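You operate a simulated robot arm through the tools that you are given. There is no shell and no other tool.

You run a simulated robot arm. Do the job below in one go: nothing can be reset, and whatever is moved stays where it is left.

## Task
Change the connector in the PRINTER socket for the TEST one.
Fine: mode knob OFF first and back to RUN last; old connector on the steel table; lock the socket lever.

The check looks at the end state, three seconds after you hand in, the way a careful person would. Anything else that was tipped, shoved, dropped, spilled or broken makes it a failure.

## Robot
A 6-joint arm with a two-finger gripper, fixed in place. Base frame: the origin is at the foot of the arm, x ahead of it, y to its left, z up; the work surface is at about z = 0.76. Readings come in m, degrees, newtons and seconds.
It reaches about 1.298 m from its shoulder. Its first joint turns from -149.0 to 149.0 degrees. Payload 1.57 kg.
The tool frame sits at the grasp point between the pads (the TCP): z along the fingers, y along the line on which they close. The tips reach 0.021 m beyond it. Largest opening 0.07 m; the body of the gripper starts 0.05 m behind the TCP.
Orientation is that of the tool frame in the base frame, as a unit quaternion [x, y, z, w]. With the fingers straight down and closing along the base's y, the tool's x points along the base's -x, its y along +y and its z along -z.

## Interface
- The arm moves only by the tool play_rows. Its argument "moves" is a list of rows, each a list of 7 numbers: the shift along the tool's x, y, z in m, then the turn, a rotation vector about the tool's x, y, z in degrees, then the opening, from 0 (shut) to 1 (fully open). In form: [[dx, dy, dz, wx, wy, wz, fingers], ...]. A call has 1 to 20 rows; each row shifts and turns the commanded pose from where the row before left it, along the tool's axes as they then stand. A row lasts 0.2 s, in which the tool goes at most 0.05 m and 8.6 degrees; a call with a longer step from one row to the next is refused whole, and so is a gripper value outside its range. Where a pose cannot be reached the arm comes as near as it can. A force on the tool above 40 N (or 10 N above the force at the start of the call, whichever is more), or a blocked arm, ends the call early, and 0.2 s more pass. The fingers move at their own pace and stop on an object; they squeeze with about 30 N. The grip force told is the motor's: it shows also when the fingers shut on nothing. Time passes only in rows, and 0.2 s behind the last, so rows that do not move let the fingers close. The reply holds the time, the measured pose of the TCP, the force on the tool along the base axes, the opening and the grip force, in the units named above and with some noise, with the torque about the TCP (base axes, N m) and any sound that the robot's microphone picked up.
- Cameras (640 x 400 px; columns grow to the right, rows downward): "scene" is fixed at [0.2082, -0.5158, 1.672]; the picture's right is [0.11, -0.99, 0.00], its down [-0.77, -0.09, -0.63] and it looks along [0.63, 0.07, -0.77] (base axes); focal length 331 px, centre (320, 200). "wrist" rides on the gripper at [0.079, 0.004, -0.081] in the tool frame; the picture's right is [-0.05, 1.00, 0.00], its down [-0.67, -0.04, -0.74] and it looks along [-0.74, -0.04, 0.67] (tool axes); focal length 256 px, centre (320, 200). There is no depth. A picture from a camera that has moved, and an enlarged one, comes with that camera's place and axes in the base frame and with its lens. The place of the scene camera against the robot may be out by one fixed shift of up to 0.025 m in any direction.
- snapshot(camera): a new picture of that camera. It takes no simulated time.
- raise_lower(by): slides the trunk up (or, below 0, down) by that many m; the arm rides with it, the base frame stays. It gives what a move gives, with no picture.
- zoom(camera, box): a new picture of the part [left, top, right, bottom] of that camera's present view, enlarged. It takes no simulated time.
- hand_in(): hands the job in; it is judged then, once.

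Nothing tells you positions but the pictures and the camera data. Unless the task says otherwise, let go and move clear before handing in.

The tools are called after "Emit:" as name(argument=value, ...) on one line, values as JSON. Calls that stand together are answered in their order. play_rows: Moves the arm, as the interface text tells. Its arguments: {"type":"object","properties":{"moves":{"type":"array"}},"required":["moves"]} The other tools are called the same way: raise_lower (by) slides the trunk up or down; snapshot (camera) takes a picture; zoom (camera, box) takes an enlarged picture of a part of a camera's view; hand_in () hands the job in.

At the start:

```text
clock: 0.0
tool_pos: [0.6097, -0.1242, 1.2857]
tcp_rot: [0.0, 1.0, 0.0, 0.001]
wrist_force: [-0.5, -0.6, -0.4]
torque: [0.0, 0.01, -0.01]
gripper_width: 0.0699
grasp_force: 0.1
trunk travel left (down, up): [-0.967, 0.003]
```

scene: 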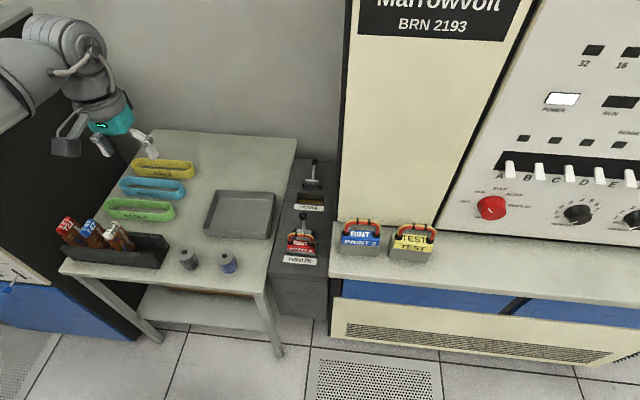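
wrist: 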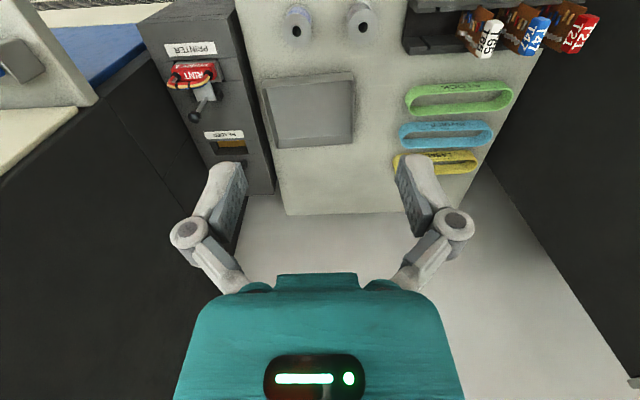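

I see a steel table with a tray, a pedestal with two sockets (the PRINTER one holding a red connector), a console ledge with blue PRINT 2 and yellow TEST connectors, and a red mode knob on the console. I'll zoom in on these before moving.

Emit:
zoom(camera="scene", box=[260, 150, 360, 280])

Emit:
zoom(camera="scene", box=[320, 200, 460, 280])

Emit:
zoom(camera="scene", box=[440, 160, 600, 250])

Emit:
zoom(camera="wrist", box=[130, 20, 290, 180])

Emit:
zoom(camera="scene", box=[460, 0, 640, 240])

```text
3.08 times, centred on (310, 215) of scene
camera zoom: at [0.2082, -0.5158, 1.672], right [0.11, -0.99, 0.0], down [-0.77, -0.09, -0.63], along [0.63, 0.07, -0.77], focal length 1017 px, centre (351, 154)
```

zoom: 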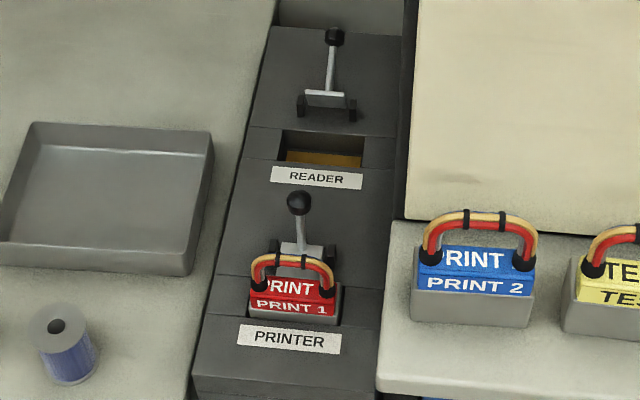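

```text
4.57 times, centred on (390, 240) of scene
camera zoom: at [0.2082, -0.5158, 1.672], right [0.11, -0.99, 0.0], down [-0.77, -0.09, -0.63], along [0.63, 0.07, -0.77], focal length 1511 px, centre (0, 17)
```

zoom: 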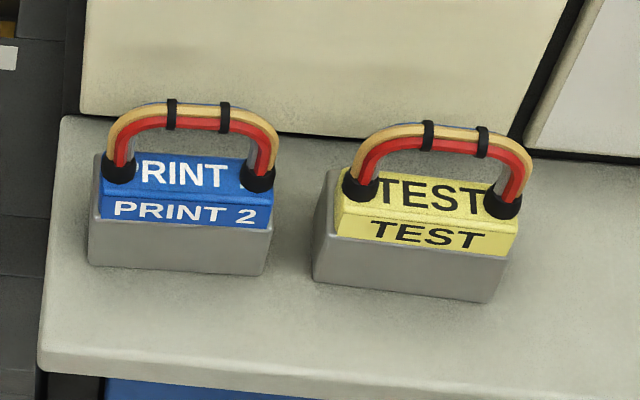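

```text
4.00 times, centred on (520, 205) of scene
camera zoom: at [0.2082, -0.5158, 1.672], right [0.11, -0.99, 0.0], down [-0.77, -0.09, -0.63], along [0.63, 0.07, -0.77], focal length 1322 px, centre (-480, 180)
```

zoom: 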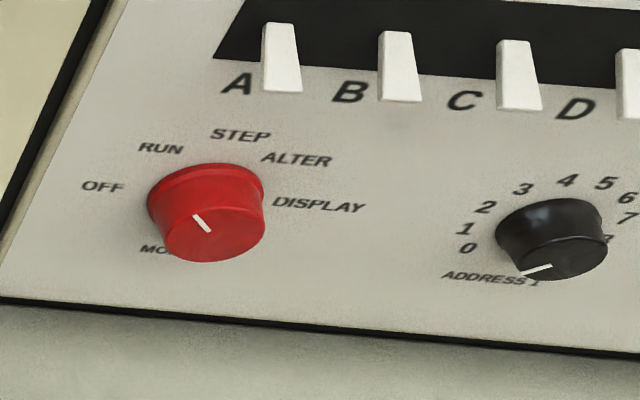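

```text
2.50 times, centred on (210, 100) of wrist
camera zoom: at [0.5309, -0.1203, 1.3653], right [0.05, 1.0, 0.0], down [0.67, -0.04, 0.74], along [0.74, -0.04, -0.67], focal length 640 px, centre (595, 450)
```

zoom: 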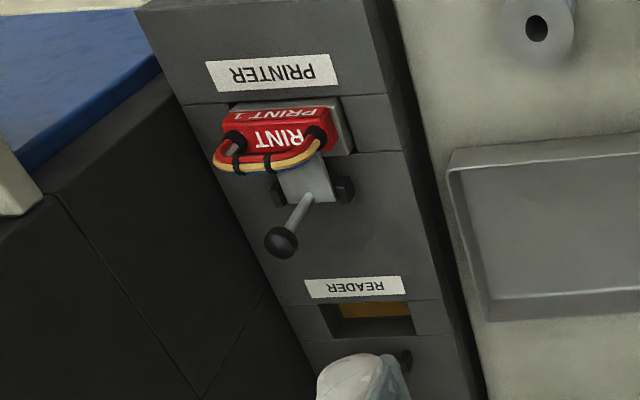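

```text
1.67 times, centred on (550, 120) of scene
camera zoom: at [0.2082, -0.5158, 1.672], right [0.11, -0.99, 0.0], down [-0.77, -0.09, -0.63], along [0.63, 0.07, -0.77], focal length 551 px, centre (-63, 333)
```

zoom: 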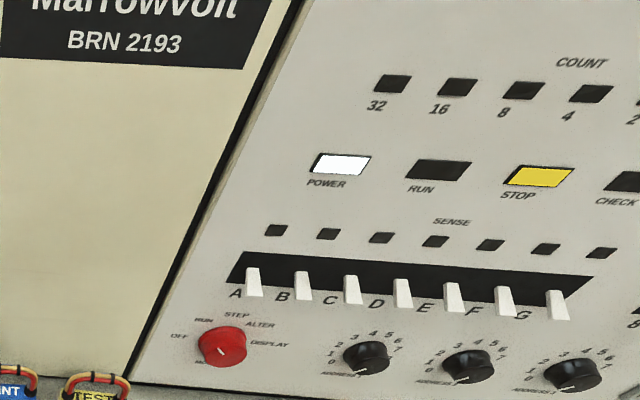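

The connectors on the ledge look closer to the camera, so the ledge is higher than the table. The PRINTER socket works out near (0.74, -0.40, 0.80), and its lever stands upright behind it. I'll move the wrist over there for a closer look.

Emit:
play_rows(moves=[[0.01, -0.04, 0.02, 0, 0, 0, 1], [0.01, -0.04, 0.02, 0, 0, 0, 1], [0.01, -0.04, 0.02, 0, 0, 0, 1], [0.01, -0.04, 0.02, 0, 0, 0, 1], [0.01, -0.04, 0.02, 0, 0, 0, 1], [0.01, -0.04, 0.02, 0, 0, 0, 1], [0.0, -0.04, 0.0, 0, 0, 0, 1]])

Emit:
snapshot(camera="wrist")

Emit:
snapshot(camera="scene")

```text
clock: 1.6
tool_pos: [0.5477, -0.4082, 1.285]
tcp_rot: [-0.001, 1.0, 0.001, 0.0]
wrist_force: [0.7, 0.1, 0.3]
torque: [0.0, -0.02, -0.01]
gripper_width: 0.0704
grasp_force: 0.0
out of reach, approached as far as the arm can: row 1, 2, 3, 4, 5, 6
trunk travel left (down, up): [-0.967, 0.003]
```

```text
taken
camera wrist: at [0.4692, -0.4041, 1.365], right [0.05, 1.0, 0.0], down [0.67, -0.04, 0.74], along [0.74, -0.04, -0.67], focal length 256 px, centre (320, 200)
```

wrist: 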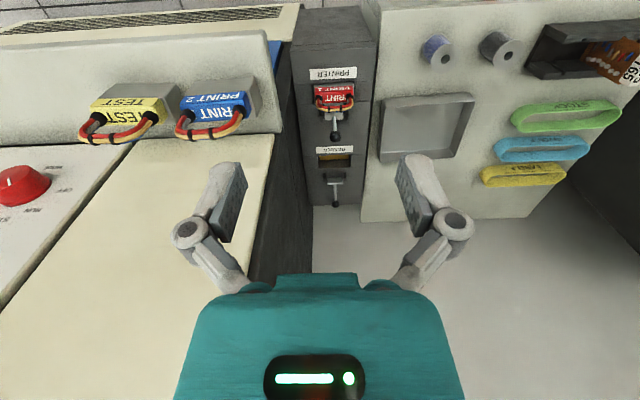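

```text
taken
```

scene: 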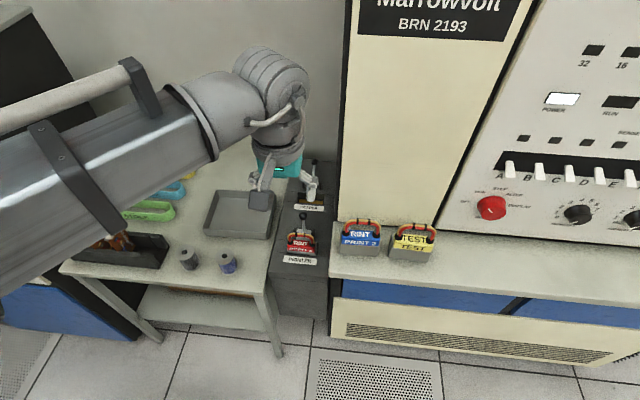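

The arm reached the spot but can't go lower with the trunk this high. From here I can see the sockets, the ledge connectors and the red knob, so I'll zoom in on those.

Emit:
zoom(camera="wrist", box=[280, 30, 400, 210])

Emit:
zoom(camera="wrist", box=[60, 60, 280, 160])

Emit:
zoom(camera="wrist", box=[0, 120, 140, 260])

```text
2.22 times, centred on (340, 120) of wrist
camera zoom: at [0.4692, -0.4041, 1.365], right [0.05, 1.0, 0.0], down [0.67, -0.04, 0.74], along [0.74, -0.04, -0.67], focal length 569 px, centre (276, 378)
```

zoom: 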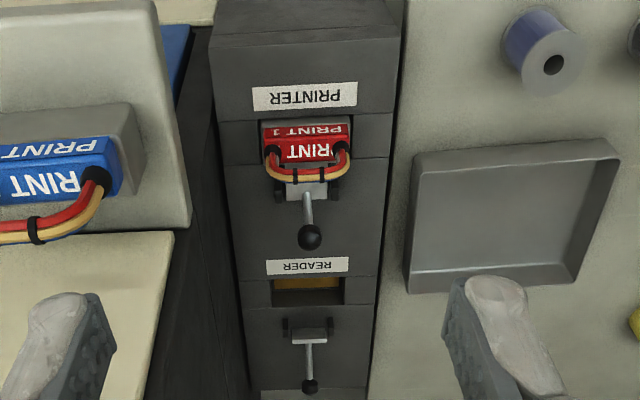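

```text
2.91 times, centred on (170, 110) of wrist
camera zoom: at [0.4692, -0.4041, 1.365], right [0.05, 1.0, 0.0], down [0.67, -0.04, 0.74], along [0.74, -0.04, -0.67], focal length 745 px, centre (756, 462)
```

zoom: 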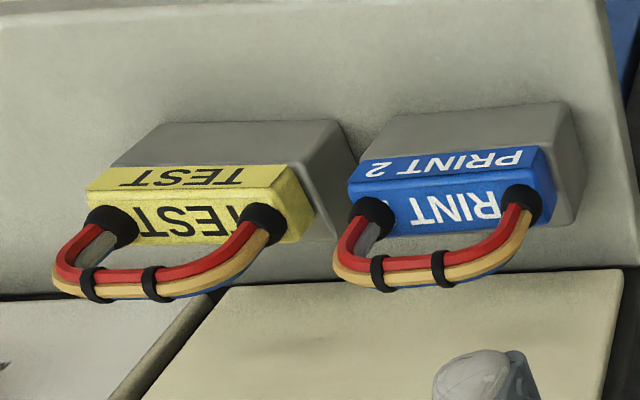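

```text
2.86 times, centred on (70, 190) of wrist
camera zoom: at [0.4692, -0.4041, 1.365], right [0.05, 1.0, 0.0], down [0.67, -0.04, 0.74], along [0.74, -0.04, -0.67], focal length 731 px, centre (1034, 229)
```

zoom: 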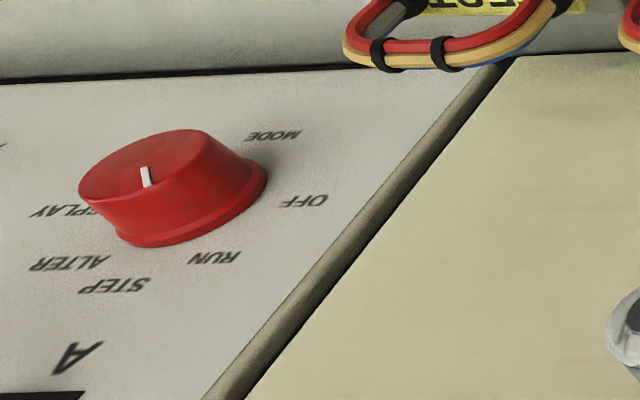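

Using both wrist views, I place the PRINTER lever ball near (0.79, -0.39, 0.89), the PRINT 1 handle near (0.73, -0.39, 0.885), the TEST handle near (0.64, -0.69, 1.09) and the knob face near (0.685, -0.84, 1.10). Next I'll lower the trunk so I can look at the sockets up close.

Emit:
raise_lower(by=-0.2)

Emit:
snapshot(camera="wrist")

Emit:
snapshot(camera="scene")

```text
clock: 3.8
tool_pos: [0.5483, -0.4069, 1.0868]
tcp_rot: [0.0, 1.0, 0.0, 0.0]
wrist_force: [0.3, -0.3, 0.6]
torque: [0.03, 0.0, 0.01]
gripper_width: 0.07
grasp_force: 0.1
trunk travel left (down, up): [-0.767, 0.203]
```

```text
taken
camera wrist: at [0.4689, -0.4028, 1.1654], right [0.05, 1.0, 0.0], down [0.67, -0.04, 0.74], along [0.74, -0.04, -0.67], focal length 256 px, centre (320, 200)
```

wrist: 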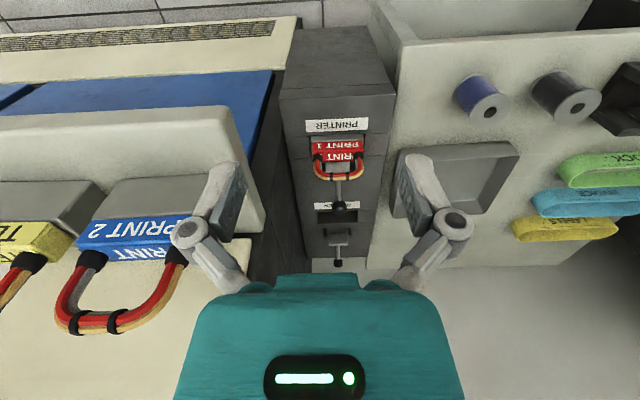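

```text
taken
```

scene: 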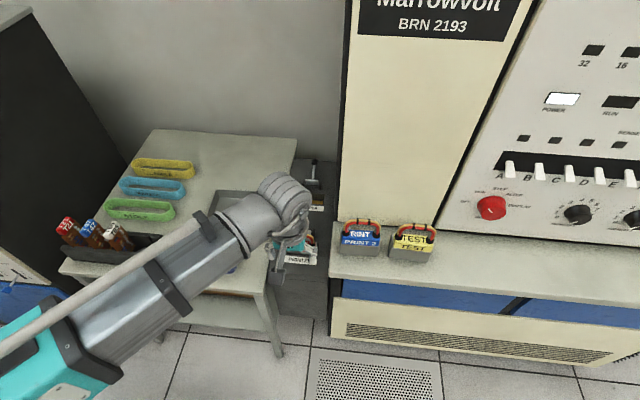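

Emit:
zoom(camera="wrist", box=[280, 100, 400, 280])

Emit:
zoom(camera="scene", box=[280, 150, 340, 220])

```text
2.22 times, centred on (340, 190) of wrist
camera zoom: at [0.4689, -0.4028, 1.1654], right [0.05, 1.0, 0.0], down [0.67, -0.04, 0.74], along [0.74, -0.04, -0.67], focal length 569 px, centre (276, 222)
```

zoom: 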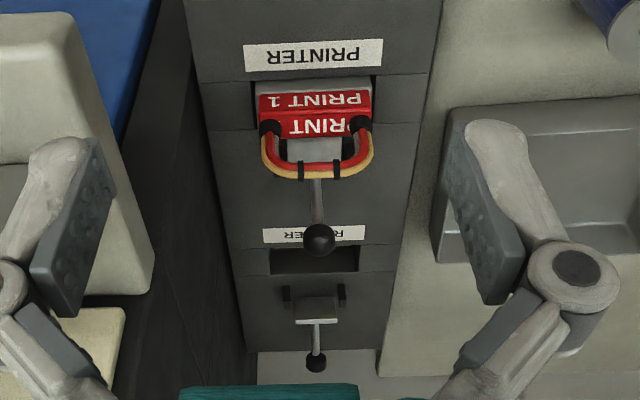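

```text
5.71 times, centred on (310, 185) of scene
camera zoom: at [0.2082, -0.5158, 1.672], right [0.11, -0.99, 0.0], down [-0.77, -0.09, -0.63], along [0.63, 0.07, -0.77], focal length 1889 px, centre (377, 286)
```

zoom: 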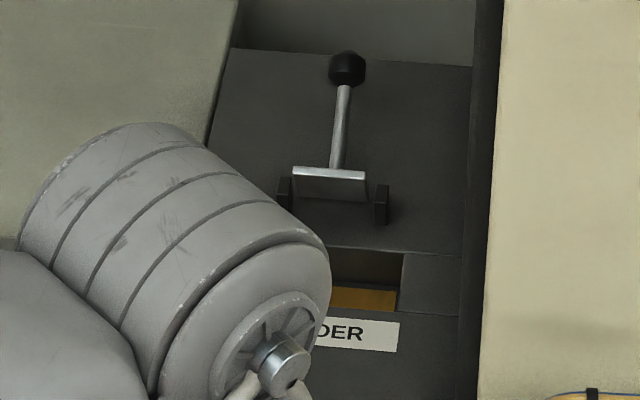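

The READER lever seems to lean back more than the PRINTER lever, so I need a side view to understand the mechanism. I'll turn the tool 90° so the camera looks along -y, which is also the orientation for gripping the handle.

Emit:
play_rows(moves=[[0, 0, 0, 0, 0, 8.2, 1], [0, 0, 0, 0, 0, 8.2, 1], [0, 0, 0, 0, 0, 8.2, 1], [0, 0, 0, 0, 0, 8.2, 1], [0, 0, 0, 0, 0, 8.2, 1], [0, 0, 0, 0, 0, 8.2, 1], [0, 0, 0, 0, 0, 8.2, 1], [0, 0, 0, 0, 0, 8.2, 1], [0, 0, 0, 0, 0, 8.2, 1], [0, 0, 0, 0, 0, 8.2, 1], [0, 0, 0, 0, 0, 8, 1], [0.02, 0.04, 0, 0, 0, 0, 1], [0.02, 0.04, 0, 0, 0, 0, 1], [0.02, 0.04, 0.02, 0, 0, 0, 1], [0.02, 0.03, 0.02, 0, 0, 0, 1], [0, 0, 0.02, 0, 0, 0, 1], [0, 0, 0.02, 0, 0, 0, 1]])

Emit:
snapshot(camera="wrist")

Emit:
snapshot(camera="scene")

```text
clock: 7.4
tool_pos: [0.6989, -0.3268, 1.0844]
tcp_rot: [0.707, 0.707, 0.0, 0.0]
wrist_force: [0.1, -0.4, -0.6]
torque: [0.03, -0.03, 0.01]
gripper_width: 0.07
grasp_force: 0.0
out of reach, approached as far as the arm can: row 14, 15, 16, 17
trunk travel left (down, up): [-0.767, 0.203]
```

```text
taken
camera wrist: at [0.7017, -0.2479, 1.1653], right [1.0, -0.05, 0.0], down [-0.04, -0.67, 0.74], along [-0.04, -0.74, -0.67], focal length 256 px, centre (320, 200)
```

wrist: 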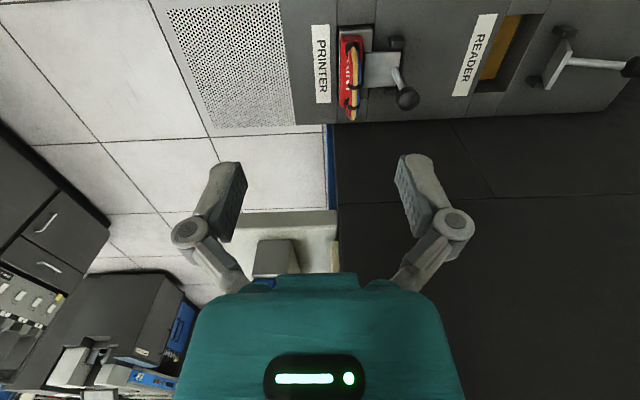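

```text
taken
```

scene: 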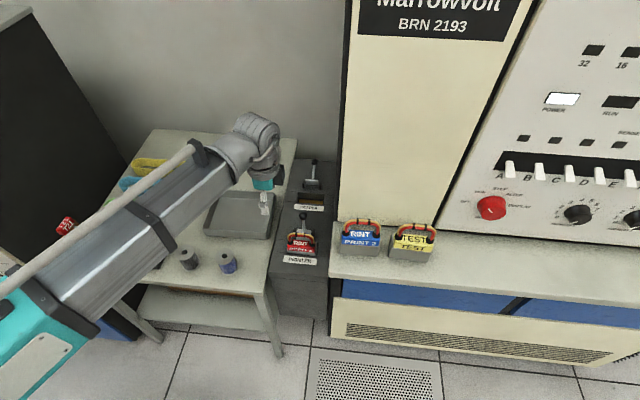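

Emit:
zoom(camera="wrist", box=[300, 0, 640, 140])

Emit:
raise_lower(by=-0.1)

Emit:
snapshot(camera="wrist")

Emit:
zoom(camera="wrist", box=[300, 0, 640, 200])

```text
1.88 times, centred on (470, 70) of wrist
camera zoom: at [0.7017, -0.2479, 1.1653], right [1.0, -0.05, 0.0], down [-0.04, -0.67, 0.74], along [-0.04, -0.74, -0.67], focal length 482 px, centre (38, 445)
```

zoom: 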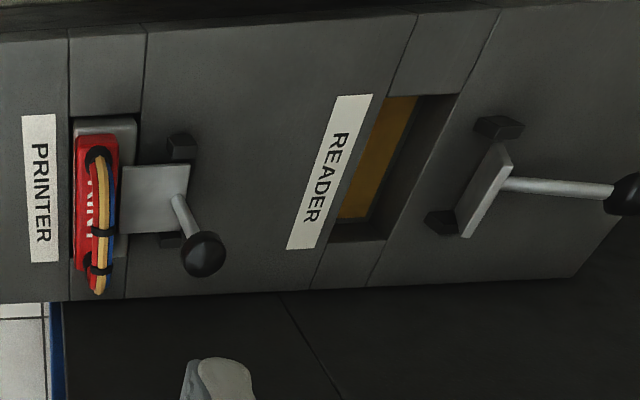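

```text
clock: 8.7
tool_pos: [0.6973, -0.3267, 0.9858]
tcp_rot: [0.707, 0.707, 0.001, 0.0]
wrist_force: [-0.4, -0.7, 0.8]
torque: [0.01, 0.0, -0.03]
gripper_width: 0.0699
grasp_force: 0.0
trunk travel left (down, up): [-0.667, 0.303]
```

```text
taken
camera wrist: at [0.7016, -0.2479, 1.0653], right [1.0, -0.05, 0.0], down [-0.04, -0.67, 0.74], along [-0.04, -0.74, -0.67], focal length 256 px, centre (320, 200)
```

wrist: 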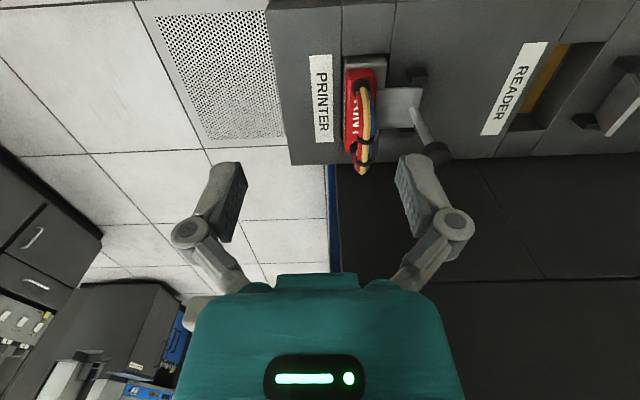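

```text
1.88 times, centred on (470, 100) of wrist
camera zoom: at [0.7016, -0.2479, 1.0653], right [1.0, -0.05, 0.0], down [-0.04, -0.67, 0.74], along [-0.04, -0.74, -0.67], focal length 482 px, centre (38, 388)
```

zoom: 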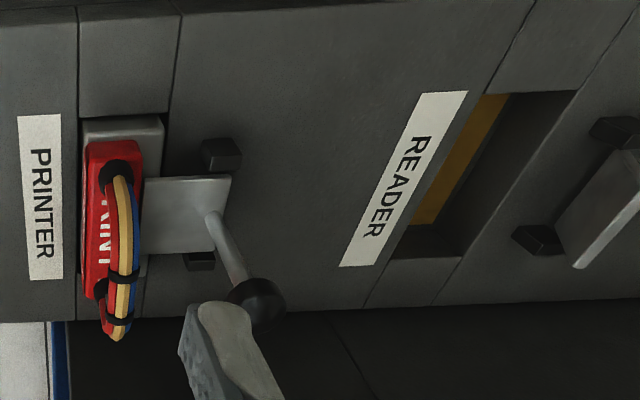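

The mechanism is clear: an upright lever with its plate forward over the connector is locked, and leaned back about 60° (like READER) is open. The mode knob has to go OFF first, so I'll lift and back off, then turn the tool to point at the console with the camera on top.

Emit:
play_rows(moves=[[0, 0, -0.045, 0, 0, 0, 1], [0, 0, -0.045, 0, 0, 0, 1], [0, -0.02, -0.045, 0, 0, 0, 1], [-0.01, -0.045, -0.03, 0, 0, 0, 1], [-0.01, -0.045, 0, 0, 0, 0, 1], [-0.01, -0.045, 0, 0, 0, 0, 1], [-0.01, -0.045, 0, 0, 0, 0, 1], [-0.01, -0.045, 0, 0, 0, 0, 1], [0, 0, 0, 0, 0, 8.2, 1], [0, 0, 0, 0, 0, 8.2, 1], [0, 0, 0, 0, 0, 8.2, 1], [0, 0, 0, 0, 0, 8.2, 1], [0, 0, 0, 0, 0, 8.2, 1], [0, 0, 0, 0, 0, 8.2, 1], [0, 0, 0, 0, 0, 8.2, 1], [0, 0, 0, 0, 0, 8.2, 1], [0, 0, 0, 0, 0, 8.2, 1], [0, 0, 0, 0, 0, 8.2, 1], [0, 0, 0, 0, 0, 8, 1]])

Emit:
snapshot(camera="scene")

```text
refused: row 4 steps farther than a row can; nothing moved
```

```text
taken
```

scene: 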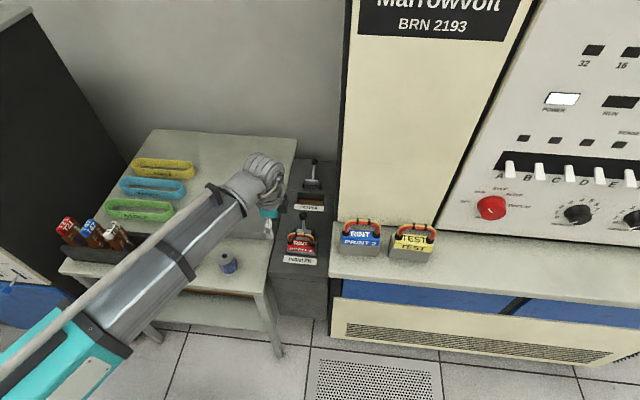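

One row was slightly too long, so the call was refused and nothing moved. I'll resend it with shorter steps.

Emit:
play_rows(moves=[[0, 0, -0.045, 0, 0, 0, 1], [0, 0, -0.045, 0, 0, 0, 1], [0, -0.01, -0.045, 0, 0, 0, 1], [-0.01, -0.045, -0.01, 0, 0, 0, 1], [-0.01, -0.045, 0, 0, 0, 0, 1], [-0.01, -0.045, 0, 0, 0, 0, 1], [-0.01, -0.045, 0, 0, 0, 0, 1], [-0.01, -0.045, 0, 0, 0, 0, 1], [0, 0, 0, 0, 0, 8.2, 1], [0, 0, 0, 0, 0, 8.2, 1], [0, 0, 0, 0, 0, 8.2, 1], [0, 0, 0, 0, 0, 8.2, 1], [0, 0, 0, 0, 0, 8.2, 1], [0, 0, 0, 0, 0, 8.2, 1], [0, 0, 0, 0, 0, 8.2, 1], [0, 0, 0, 0, 0, 8.2, 1], [0, 0, 0, 0, 0, 8.2, 1], [0, 0, 0, 0, 0, 8.2, 1], [0, 0, 0, 0, 0, 8, 1]])

Emit:
snapshot(camera="scene")

```text
clock: 12.7
tool_pos: [0.4667, -0.3787, 0.9853]
tcp_rot: [1.0, -0.001, 0.0, 0.0]
wrist_force: [0.4, -0.3, 0.3]
torque: [-0.02, -0.01, -0.01]
gripper_width: 0.0698
grasp_force: 0.0
out of reach, approached as far as the arm can: row 1, 2, 3, 4, 6
trunk travel left (down, up): [-0.667, 0.303]
```

```text
taken
```

scene: 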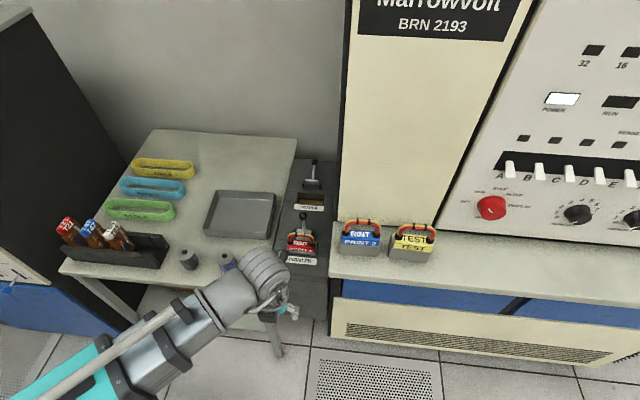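

It turns out the arm can't change height on its own with the fingers down; only the trunk sets height. Before the full pitch-up, I'll test how the wrist pitches with a few small rows.

Emit:
play_rows(moves=[[0, 0, 0, 0, 8, 0, 1], [0, 0, 0, 0, 8, 0, 1], [0, 0, 0, 0, 8, 0, 1]])

```text
clock: 13.5
tool_pos: [0.466, -0.3772, 1.0007]
tcp_rot: [0.978, 0.001, 0.209, 0.0]
wrist_force: [1.0, 1.1, 0.3]
torque: [0.0, 0.01, -0.01]
gripper_width: 0.0698
grasp_force: 0.1
out of reach, approached as far as the arm can: row 1, 2, 3
trunk travel left (down, up): [-0.667, 0.303]
```

Pitching works: x and y hold while z floats, with the wrist about 0.178 m behind the TCP. I'll finish pitching to horizontal and then move across in front of the knob.

Emit:
play_rows(moves=[[0, 0, 0, 0, 8.25, 0, 1], [0, 0, 0, 0, 8.25, 0, 1], [0, 0, 0, 0, 8.25, 0, 1], [0, 0, 0, 0, 8.25, 0, 1], [0, 0, 0, 0, 8.25, 0, 1], [0, 0, 0, 0, 8.25, 0, 1], [0, 0, 0, 0, 8.25, 0, 1], [0, 0, 0, 0, 8.25, 0, 1], [0, 0.045, 0, 0, 0, 0, 1], [0, 0.045, 0, 0, 0, 0, 1], [0, 0.045, 0, 0, 0, 0, 1], [0, 0.045, 0, 0, 0, 0, 1], [0, 0.045, 0, 0, 0, 0, 1], [0, 0.045, 0, 0, 0, 0, 1], [0, 0.045, 0, 0, 0, 0, 1], [0, 0.045, 0, 0, 0, 0, 1], [0, 0.045, 0, 0, 0, 0, 1], [0, 0.035, 0, 0, 0, 0, 1]])

Emit:
snapshot(camera="wrist")

Emit:
snapshot(camera="scene")

```text
clock: 17.3
tool_pos: [0.4955, -0.8551, 1.1725]
tcp_rot: [0.707, 0.0, 0.708, 0.0]
wrist_force: [0.0, -0.3, -0.7]
torque: [-0.03, -0.03, -0.02]
gripper_width: 0.0701
grasp_force: 0.0
out of reach, approached as far as the arm can: row 1, 2, 3, 4, 5, 6, 7, 8
trunk travel left (down, up): [-0.667, 0.303]
```

```text
taken
camera wrist: at [0.4135, -0.8593, 1.2495], right [0.0, -1.0, -0.05], down [-0.74, 0.04, -0.67], along [0.67, 0.04, -0.74], focal length 256 px, centre (320, 200)
```

wrist: 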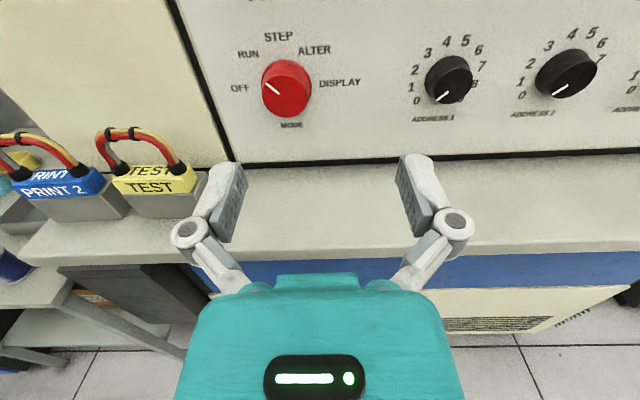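

```text
taken
```

scene: 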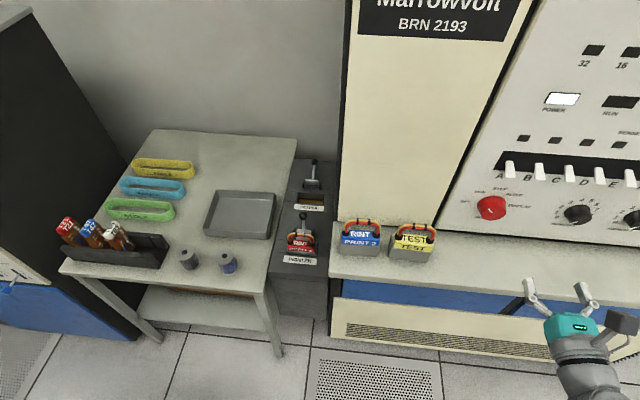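

Emit:
zoom(camera="wrist", box=[200, 20, 380, 150])

Emit:
zoom(camera="wrist", box=[0, 110, 240, 250])

```text
3.08 times, centred on (290, 85) of wrist
camera zoom: at [0.4135, -0.8593, 1.2495], right [0.0, -1.0, -0.05], down [-0.74, 0.04, -0.67], along [0.67, 0.04, -0.74], focal length 788 px, centre (412, 554)
```

zoom: 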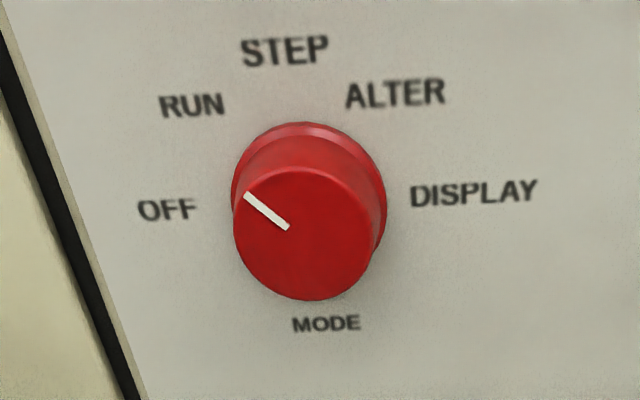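

```text
2.67 times, centred on (120, 180) of wrist
camera zoom: at [0.4135, -0.8593, 1.2495], right [0.0, -1.0, -0.05], down [-0.74, 0.04, -0.67], along [0.67, 0.04, -0.74], focal length 683 px, centre (853, 253)
```

zoom: 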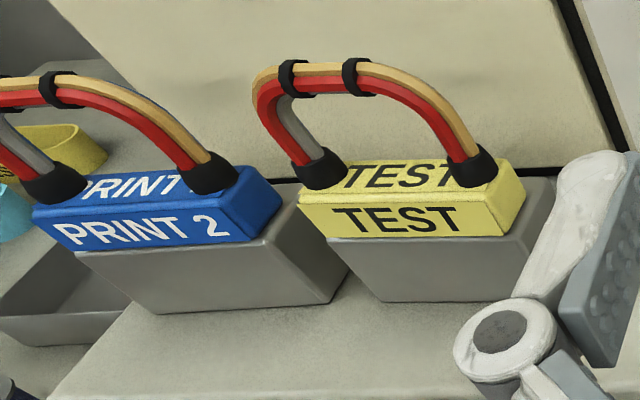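

The knob points at RUN and OFF is 45° counter-clockwise from it; the panel is vertical. I place the knob face centre at about (0.667, -0.818, 1.129), so I'll line up with it and check before gripping.

Emit:
raise_lower(by=-0.044)

Emit:
play_rows(moves=[[0, -0.018, 0.0, 0, 0, 0, 1], [0, -0.019, 0.0, 0, 0, 0, 1], [0, 0, 0.035, 0, 0, 0, 1], [0, 0, 0.035, 0, 0, 0, 1], [0, 0, 0.015, 0, 0, 0, 1]])

Emit:
snapshot(camera="wrist")

Emit:
snapshot(camera="scene")

```text
clock: 18.2
tool_pos: [0.4941, -0.8541, 1.1282]
tcp_rot: [0.707, 0.0, 0.707, 0.0]
wrist_force: [-0.4, -0.2, 1.0]
torque: [0.01, 0.01, -0.06]
gripper_width: 0.0698
grasp_force: 0.1
trunk travel left (down, up): [-0.623, 0.347]
```

```text
clock: 19.4
tool_pos: [0.5789, -0.8168, 1.1281]
tcp_rot: [0.707, 0.0, 0.708, 0.0]
wrist_force: [0.7, -1.3, 0.1]
torque: [-0.02, 0.04, -0.01]
gripper_width: 0.0701
grasp_force: 0.0
trunk travel left (down, up): [-0.623, 0.347]
```

```text
taken
camera wrist: at [0.4984, -0.8211, 1.2056], right [0.0, -1.0, -0.05], down [-0.74, 0.04, -0.67], along [0.67, 0.04, -0.74], focal length 256 px, centre (320, 200)
```

wrist: 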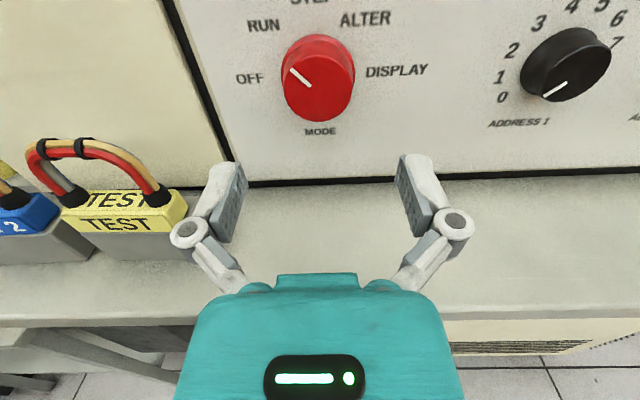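

```text
taken
```

scene: 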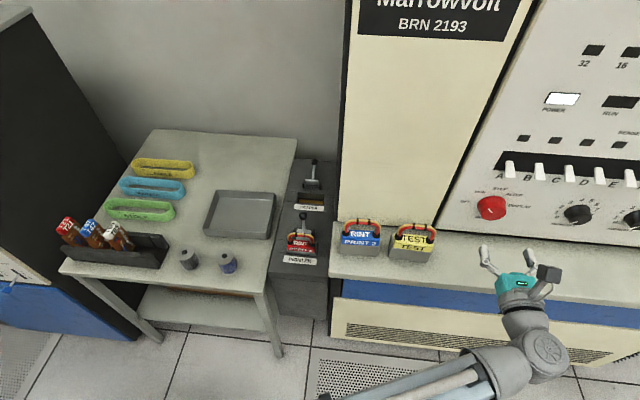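

The knob is centred between the fingers. I'll advance so the pads straddle it, then check again.

Emit:
play_rows(moves=[[0, 0, 0.03, 0, 0, 0, 1], [0, 0, 0.03, 0, 0, 0, 1], [0, 0, 0.02, 0, 0, 0, 1]])

Emit:
snapshot(camera="wrist")

Emit:
zoom(camera="scene", box=[430, 160, 570, 290])

```text
clock: 20.2
tool_pos: [0.6589, -0.8172, 1.1285]
tcp_rot: [0.707, 0.001, 0.708, -0.001]
wrist_force: [-0.6, 0.7, 0.4]
torque: [-0.02, 0.0, -0.02]
gripper_width: 0.0698
grasp_force: 0.1
trunk travel left (down, up): [-0.623, 0.347]
```

```text
taken
camera wrist: at [0.5789, -0.8213, 1.2058], right [0.0, -1.0, -0.05], down [-0.74, 0.04, -0.67], along [0.67, 0.04, -0.74], focal length 256 px, centre (320, 200)
```

wrist: 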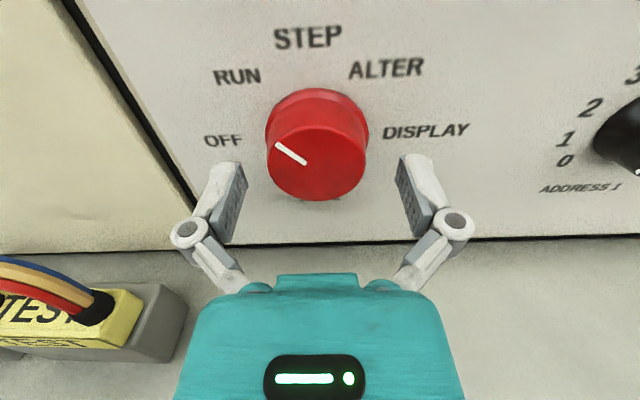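

```text
3.08 times, centred on (500, 225) of scene
camera zoom: at [0.2082, -0.5158, 1.672], right [0.11, -0.99, 0.0], down [-0.77, -0.09, -0.63], along [0.63, 0.07, -0.77], focal length 1017 px, centre (-234, 123)
```

zoom: 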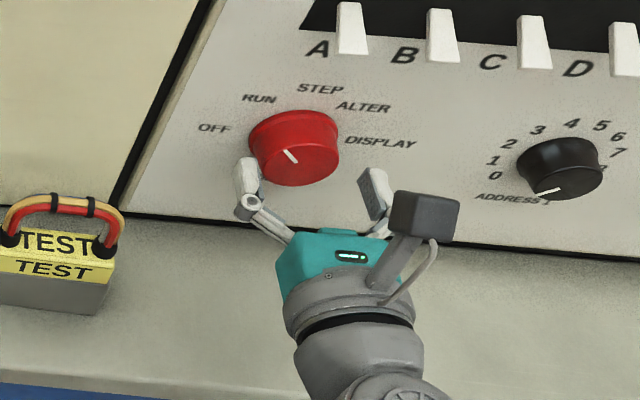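

The knob looks a bit deeper and lower than I estimated. I'll zoom in to refine its position and the panel tilt before closing.

Emit:
zoom(camera="wrist", box=[190, 20, 450, 220])

```text
2.00 times, centred on (320, 120) of wrist
camera zoom: at [0.5789, -0.8213, 1.2058], right [0.0, -1.0, -0.05], down [-0.74, 0.04, -0.67], along [0.67, 0.04, -0.74], focal length 512 px, centre (320, 360)
```

zoom: 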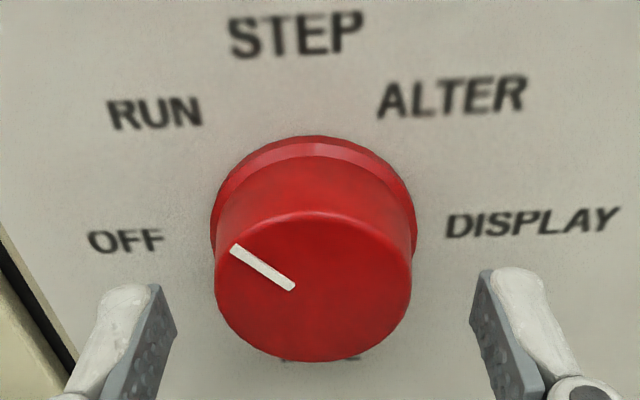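

Refined, the knob face centre is (0.679, -0.816, 1.124) with about 0.05 m diameter, on a vertical panel. I'll advance 2 cm, adjust the height and close on it.

Emit:
raise_lower(by=-0.004)

Emit:
play_rows(moves=[[0, -0.001, 0.01, 0, 0, 0, 1], [0, 0, 0.01, 0, 0, 0, 1], [0, 0, 0, 0, 0, 0, 0.6], [0, 0, 0, 0, 0, 0, 0.3], [0, 0, 0, 0, 0, 0, 0], [0, 0, 0, 0, 0, 0, 0]])

Emit:
snapshot(camera="wrist")

```text
clock: 20.7
tool_pos: [0.6601, -0.8161, 1.1254]
tcp_rot: [0.706, -0.001, 0.708, 0.001]
wrist_force: [1.0, 0.2, 1.0]
torque: [0.02, 0.0, 0.01]
gripper_width: 0.07
grasp_force: 0.0
trunk travel left (down, up): [-0.619, 0.351]
```

```text
clock: 22.1
tool_pos: [0.6789, -0.8141, 1.1244]
tcp_rot: [0.706, 0.001, 0.708, 0.0]
wrist_force: [-8.9, 10.0, -6.1]
torque: [0.0, -0.15, 0.23]
gripper_width: 0.0523
grasp_force: 31.9
trunk travel left (down, up): [-0.619, 0.351]
```

```text
taken
camera wrist: at [0.5978, -0.8195, 1.2023], right [0.0, -1.0, -0.05], down [-0.74, 0.03, -0.67], along [0.67, 0.04, -0.74], focal length 256 px, centre (320, 200)
```

wrist: 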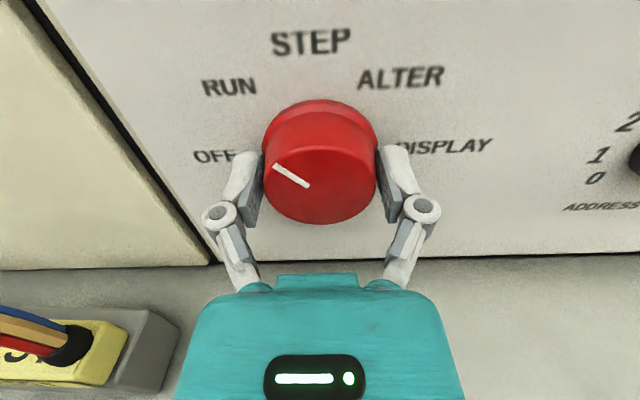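

The knob is gripped at 0.052 m. I'll turn it counter-clockwise toward OFF, starting halfway.

Emit:
play_rows(moves=[[0, -0.001, 0, 0, 0, -7.5, 0], [0, 0, 0, 0, 0, -7.5, 0], [0, 0, 0, 0, 0, -7.5, 0]])

Emit:
snapshot(camera="wrist")

```text
clock: 22.9
tool_pos: [0.6781, -0.8148, 1.1241]
tcp_rot: [0.692, 0.138, 0.694, 0.139]
wrist_force: [-6.6, 6.1, -4.2]
torque: [0.04, 0.56, 0.11]
gripper_width: 0.0522
grasp_force: 31.9
trunk travel left (down, up): [-0.619, 0.351]
```

```text
taken
camera wrist: at [0.5977, -0.7887, 1.1977], right [0.0, -0.94, 0.34], down [-0.74, -0.22, -0.63], along [0.67, -0.25, -0.7], focal length 256 px, centre (320, 200)
```

wrist: 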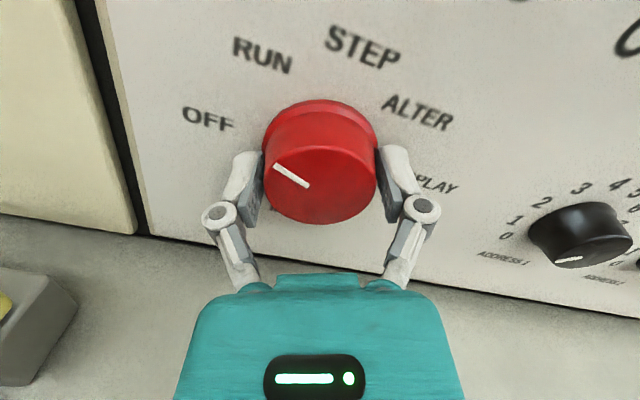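

The knob turns with the gripper and the labels move relative to the mark as expected. I'll finish the remaining 22.5° to OFF.

Emit:
play_rows(moves=[[0, 0, 0, 0, 0, -7.5, 0], [0, 0, 0, 0, 0, -7.5, 0], [0, 0, 0, 0, 0, -7.5, 0], [0, 0, 0, 0, 0, 0, 0]])

Emit:
snapshot(camera="wrist")

Emit:
snapshot(camera="scene")

```text
clock: 23.9
tool_pos: [0.6785, -0.8158, 1.1231]
tcp_rot: [0.652, 0.271, 0.654, 0.272]
wrist_force: [-4.3, 2.7, -0.6]
torque: [-0.01, 0.29, 0.31]
gripper_width: 0.0525
grasp_force: 31.9
trunk travel left (down, up): [-0.619, 0.351]
```

```text
taken
camera wrist: at [0.5977, -0.7622, 1.1819], right [0.0, -0.74, 0.67], down [-0.74, -0.45, -0.5], along [0.67, -0.5, -0.55], focal length 256 px, centre (320, 200)
```

wrist: 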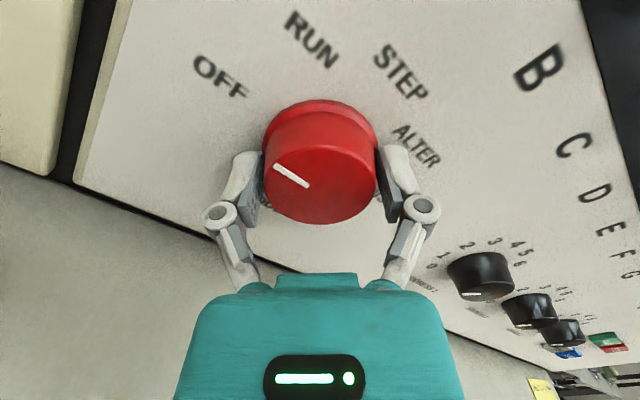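

```text
taken
```

scene: 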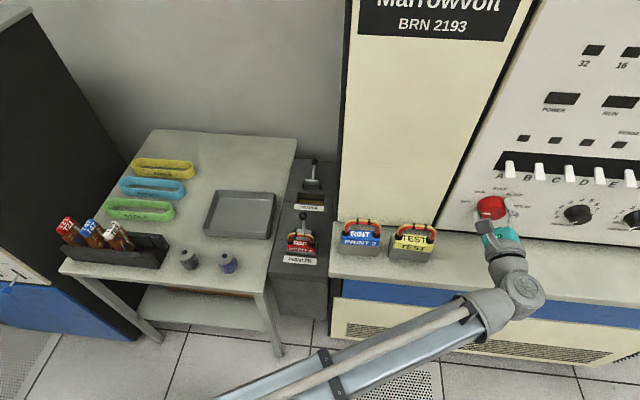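

The POWER lamp has gone out, so the machine is OFF. I'll release, back straight out and check the knob.

Emit:
play_rows(moves=[[0, 0, 0, 0, 0, 0, 1], [0, 0, 0, 0, 0, 0, 1], [0, 0, 0, 0, 0, 0, 1], [0, 0, -0.03, 0, 0, 0, 1], [0, 0, -0.04, 0, 0, 0, 1], [0, 0, -0.04, 0, 0, 0, 1], [0, 0, -0.04, 0, 0, 8, 1], [0, 0, -0.04, 0, 0, 8, 1], [0, 0, 0, 0, 0, 8, 1], [0, 0, 0, 0, 0, 8, 1], [0, 0, 0, 0, 0, 8, 1], [0, 0, 0, 0, 0, 5, 1]])

Emit:
snapshot(camera="wrist")

Emit:
zoom(camera="wrist", box=[200, 20, 440, 170])

```text
clock: 26.5
tool_pos: [0.4901, -0.8153, 1.1238]
tcp_rot: [0.707, -0.001, 0.708, -0.001]
wrist_force: [-0.4, 0.2, 0.1]
torque: [0.01, 0.0, 0.03]
gripper_width: 0.0701
grasp_force: 0.2
trunk travel left (down, up): [-0.619, 0.351]
```

```text
taken
camera wrist: at [0.4084, -0.8197, 1.2017], right [0.0, -1.0, -0.06], down [-0.74, 0.04, -0.67], along [0.67, 0.04, -0.74], focal length 256 px, centre (320, 200)
```

wrist: 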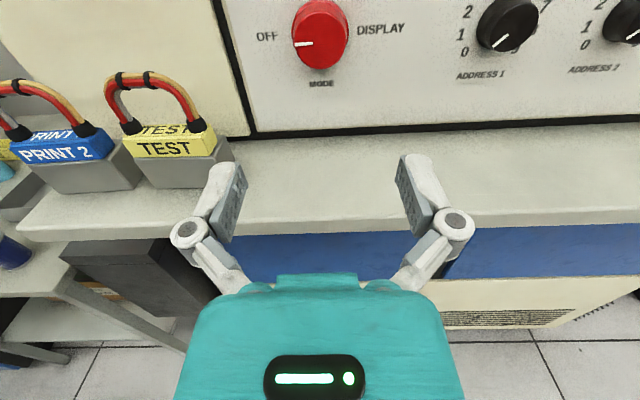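

```text
2.67 times, centred on (320, 95) of wrist
camera zoom: at [0.4084, -0.8197, 1.2017], right [0.0, -1.0, -0.06], down [-0.74, 0.04, -0.67], along [0.67, 0.04, -0.74], focal length 683 px, centre (320, 480)
```

zoom: 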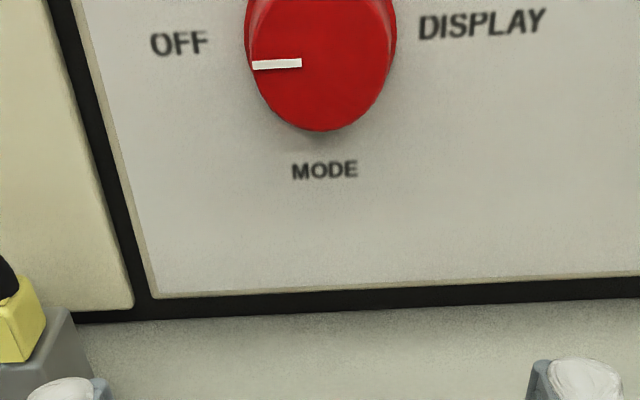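

The knob mark points at OFF. Next I'll go back to the pedestal, fingers down and camera on the +y side, to open the PRINTER lever.

Emit:
play_rows(moves=[[0, -0.045, 0, 0, 0, 0, 0.5], [0, -0.045, 0, 0, 0, 0, 0], [0, -0.045, 0, 0, 0, 0, 0], [0, -0.045, 0, 0, 0, 0, 0], [0, -0.045, 0, 0, 0, 0, 0], [0, -0.045, 0, 0, 0, 0, 0], [0, -0.045, 0, 0, 0, 0, 0], [0, -0.045, 0, 0, 0, 0, 0], [0, -0.045, 0, 0, 0, 0, 0], [0, -0.02, 0, 0, 0, 0, 0]])

Emit:
raise_lower(by=0.06)

Emit:
play_rows(moves=[[0, 0, 0, 0, -8.2, 0, 0], [0, 0, 0, 0, -8.2, 0, 0], [0, 0, 0, 0, -8.2, 0, 0], [0, 0, 0, 0, -8.2, 0, 0], [0, 0, 0, 0, -8.2, 0, 0], [0, 0, 0, 0, -8.2, 0, 0], [0, 0, 0, 0, -8.2, 0, 0], [0, 0, 0, 0, -8.2, 0, 0], [0, 0, 0, 0, -8.2, 0, 0], [0, 0, 0, 0, -8.2, 0, 0], [0, 0, 0, 0, -8, 0, 0]])

Emit:
snapshot(camera="scene")

```text
clock: 28.7
tool_pos: [0.5018, -0.4092, 1.1239]
tcp_rot: [0.707, 0.001, 0.708, -0.001]
wrist_force: [0.0, 0.6, -0.4]
torque: [0.0, -0.03, -0.01]
gripper_width: 0.0
grasp_force: 28.3
out of reach, approached as far as the arm can: row 6, 9, 10
trunk travel left (down, up): [-0.619, 0.351]
```

```text
clock: 29.7
tool_pos: [0.5015, -0.4093, 1.1839]
tcp_rot: [0.706, 0.001, 0.708, -0.001]
wrist_force: [0.0, -0.3, 0.1]
torque: [0.0, -0.03, 0.01]
gripper_width: 0.0
grasp_force: 28.6
trunk travel left (down, up): [-0.679, 0.291]
```

```text
clock: 32.1
tool_pos: [0.5016, -0.4096, 0.9975]
tcp_rot: [1.0, 0.001, 0.0, 0.0]
wrist_force: [-0.6, -0.3, -0.4]
torque: [0.0, -0.02, 0.01]
gripper_width: 0.0
grasp_force: 28.5
out of reach, approached as far as the arm can: row 1, 2, 3, 4, 5, 6, 7, 8, 9, 10
trunk travel left (down, up): [-0.679, 0.291]
```

```text
taken
```

scene: 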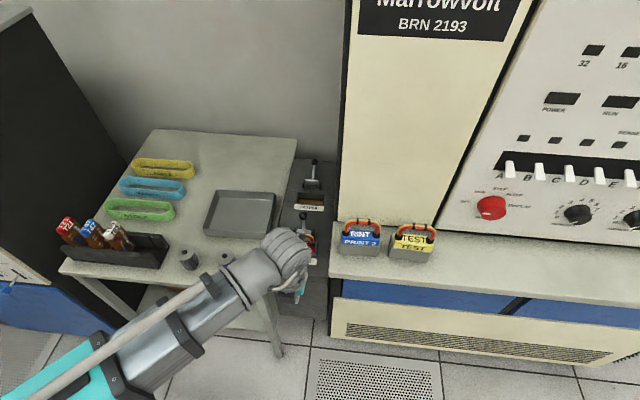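

Emit:
play_rows(moves=[[0, 0, 0, 0, 0, -8.2, 0], [0, 0, 0, 0, 0, -8.2, 0], [0, 0, 0, 0, 0, -8.2, 0], [0, 0, 0, 0, 0, -8.2, 0], [0, 0, 0, 0, 0, -8.2, 0], [0, 0, 0, 0, 0, -8.2, 0], [0, 0, 0, 0, 0, -8.2, 0], [0, 0, 0, 0, 0, -8.2, 0], [0, 0, 0, 0, 0, -8.2, 0], [0, 0, 0, 0, 0, -8.2, 0], [0, 0, 0, 0, 0, -8, 0], [0, 0.045, 0, 0, 0, 0, 0], [0, 0.045, 0, 0, 0, 0, 0], [0, 0.045, 0, 0, 0, 0, 0], [0, 0.045, 0, 0, 0, 0, 0], [0, 0.045, 0, 0, 0, 0, 0]])

Emit:
snapshot(camera="wrist")

Emit:
zoom(camera="wrist", box=[280, 20, 480, 180])

Emit:
snapshot(camera="scene")

```text
clock: 35.5
tool_pos: [0.7273, -0.4069, 0.9974]
tcp_rot: [0.706, 0.708, 0.0, 0.001]
wrist_force: [0.9, 0.8, 0.0]
torque: [-0.01, -0.02, -0.02]
gripper_width: 0.0001
grasp_force: 29.2
out of reach, approached as far as the arm can: row 12
trunk travel left (down, up): [-0.679, 0.291]
```

```text
taken
camera wrist: at [0.731, -0.3283, 1.077], right [1.0, -0.05, 0.0], down [-0.04, -0.67, 0.74], along [-0.04, -0.74, -0.67], focal length 256 px, centre (320, 200)
```

wrist: 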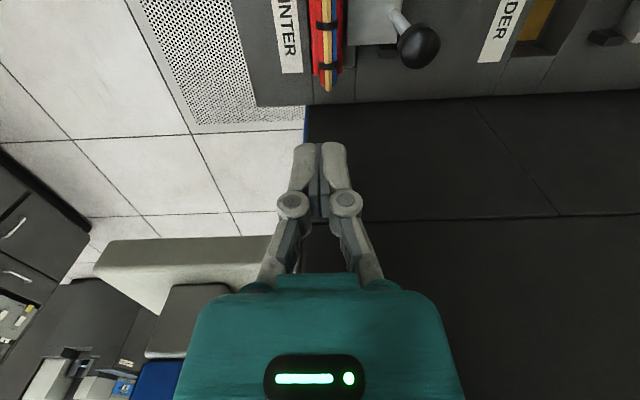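

```text
2.50 times, centred on (380, 100) of wrist
camera zoom: at [0.731, -0.3283, 1.077], right [1.0, -0.05, 0.0], down [-0.04, -0.67, 0.74], along [-0.04, -0.74, -0.67], focal length 640 px, centre (170, 450)
```

zoom: 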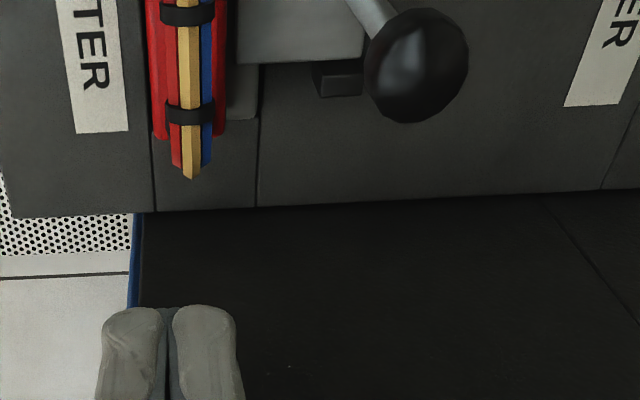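

```text
taken
```

scene: 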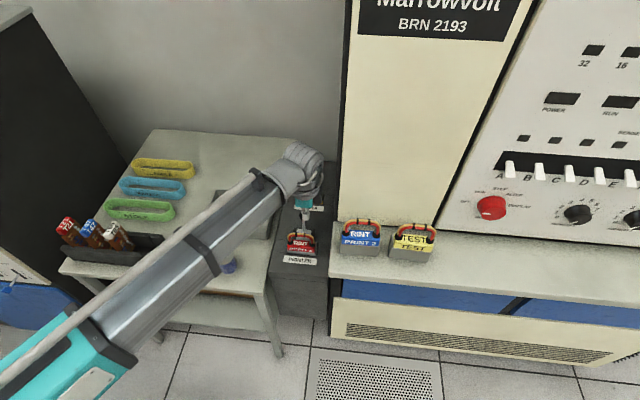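

The ball is at about (0.793, -0.388, 0.891) with the handle bar top near 0.89. I'll bring the closed fingertips just in front of the ball, slightly above the handle, ready to push back.

Emit:
play_rows(moves=[[0.019, 0.03, 0, 0, 0, 0, 0]])

Emit:
raise_lower(by=-0.076)

Emit:
snapshot(camera="wrist")

Emit:
zoom(camera="scene", box=[260, 150, 360, 280])

```text
clock: 35.9
tool_pos: [0.7552, -0.3884, 0.998]
tcp_rot: [0.707, 0.707, 0.001, 0.001]
wrist_force: [0.5, -1.2, 0.1]
torque: [0.01, -0.05, 0.02]
gripper_width: 0.0
grasp_force: 28.6
trunk travel left (down, up): [-0.679, 0.291]
```

```text
clock: 37.0
tool_pos: [0.7552, -0.3897, 0.9222]
tcp_rot: [0.707, 0.708, 0.001, 0.0]
wrist_force: [1.2, -0.3, 0.0]
torque: [0.0, 0.02, -0.01]
gripper_width: 0.0
grasp_force: 28.4
trunk travel left (down, up): [-0.603, 0.367]
```

```text
taken
camera wrist: at [0.7601, -0.3102, 1.0013], right [1.0, -0.05, 0.0], down [-0.04, -0.67, 0.74], along [-0.04, -0.74, -0.67], focal length 256 px, centre (320, 200)
```

wrist: 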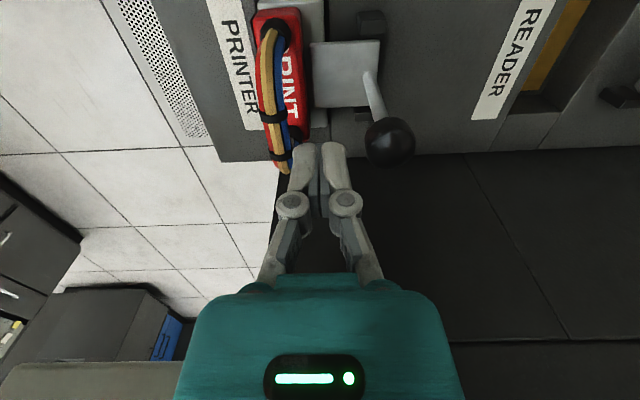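

```text
3.08 times, centred on (310, 215) of scene
camera zoom: at [0.2082, -0.5158, 1.672], right [0.11, -0.99, 0.0], down [-0.77, -0.09, -0.63], along [0.63, 0.07, -0.77], focal length 1017 px, centre (351, 154)
```

zoom: 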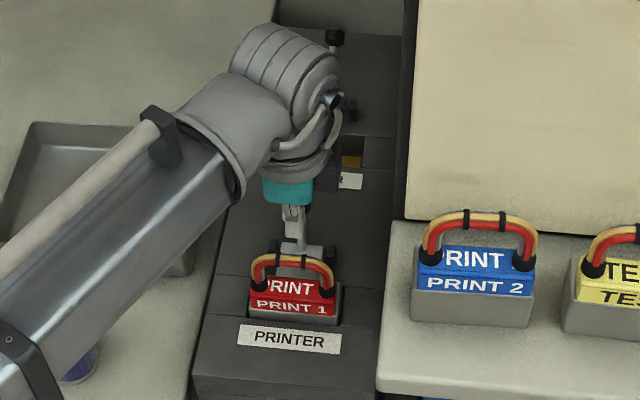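

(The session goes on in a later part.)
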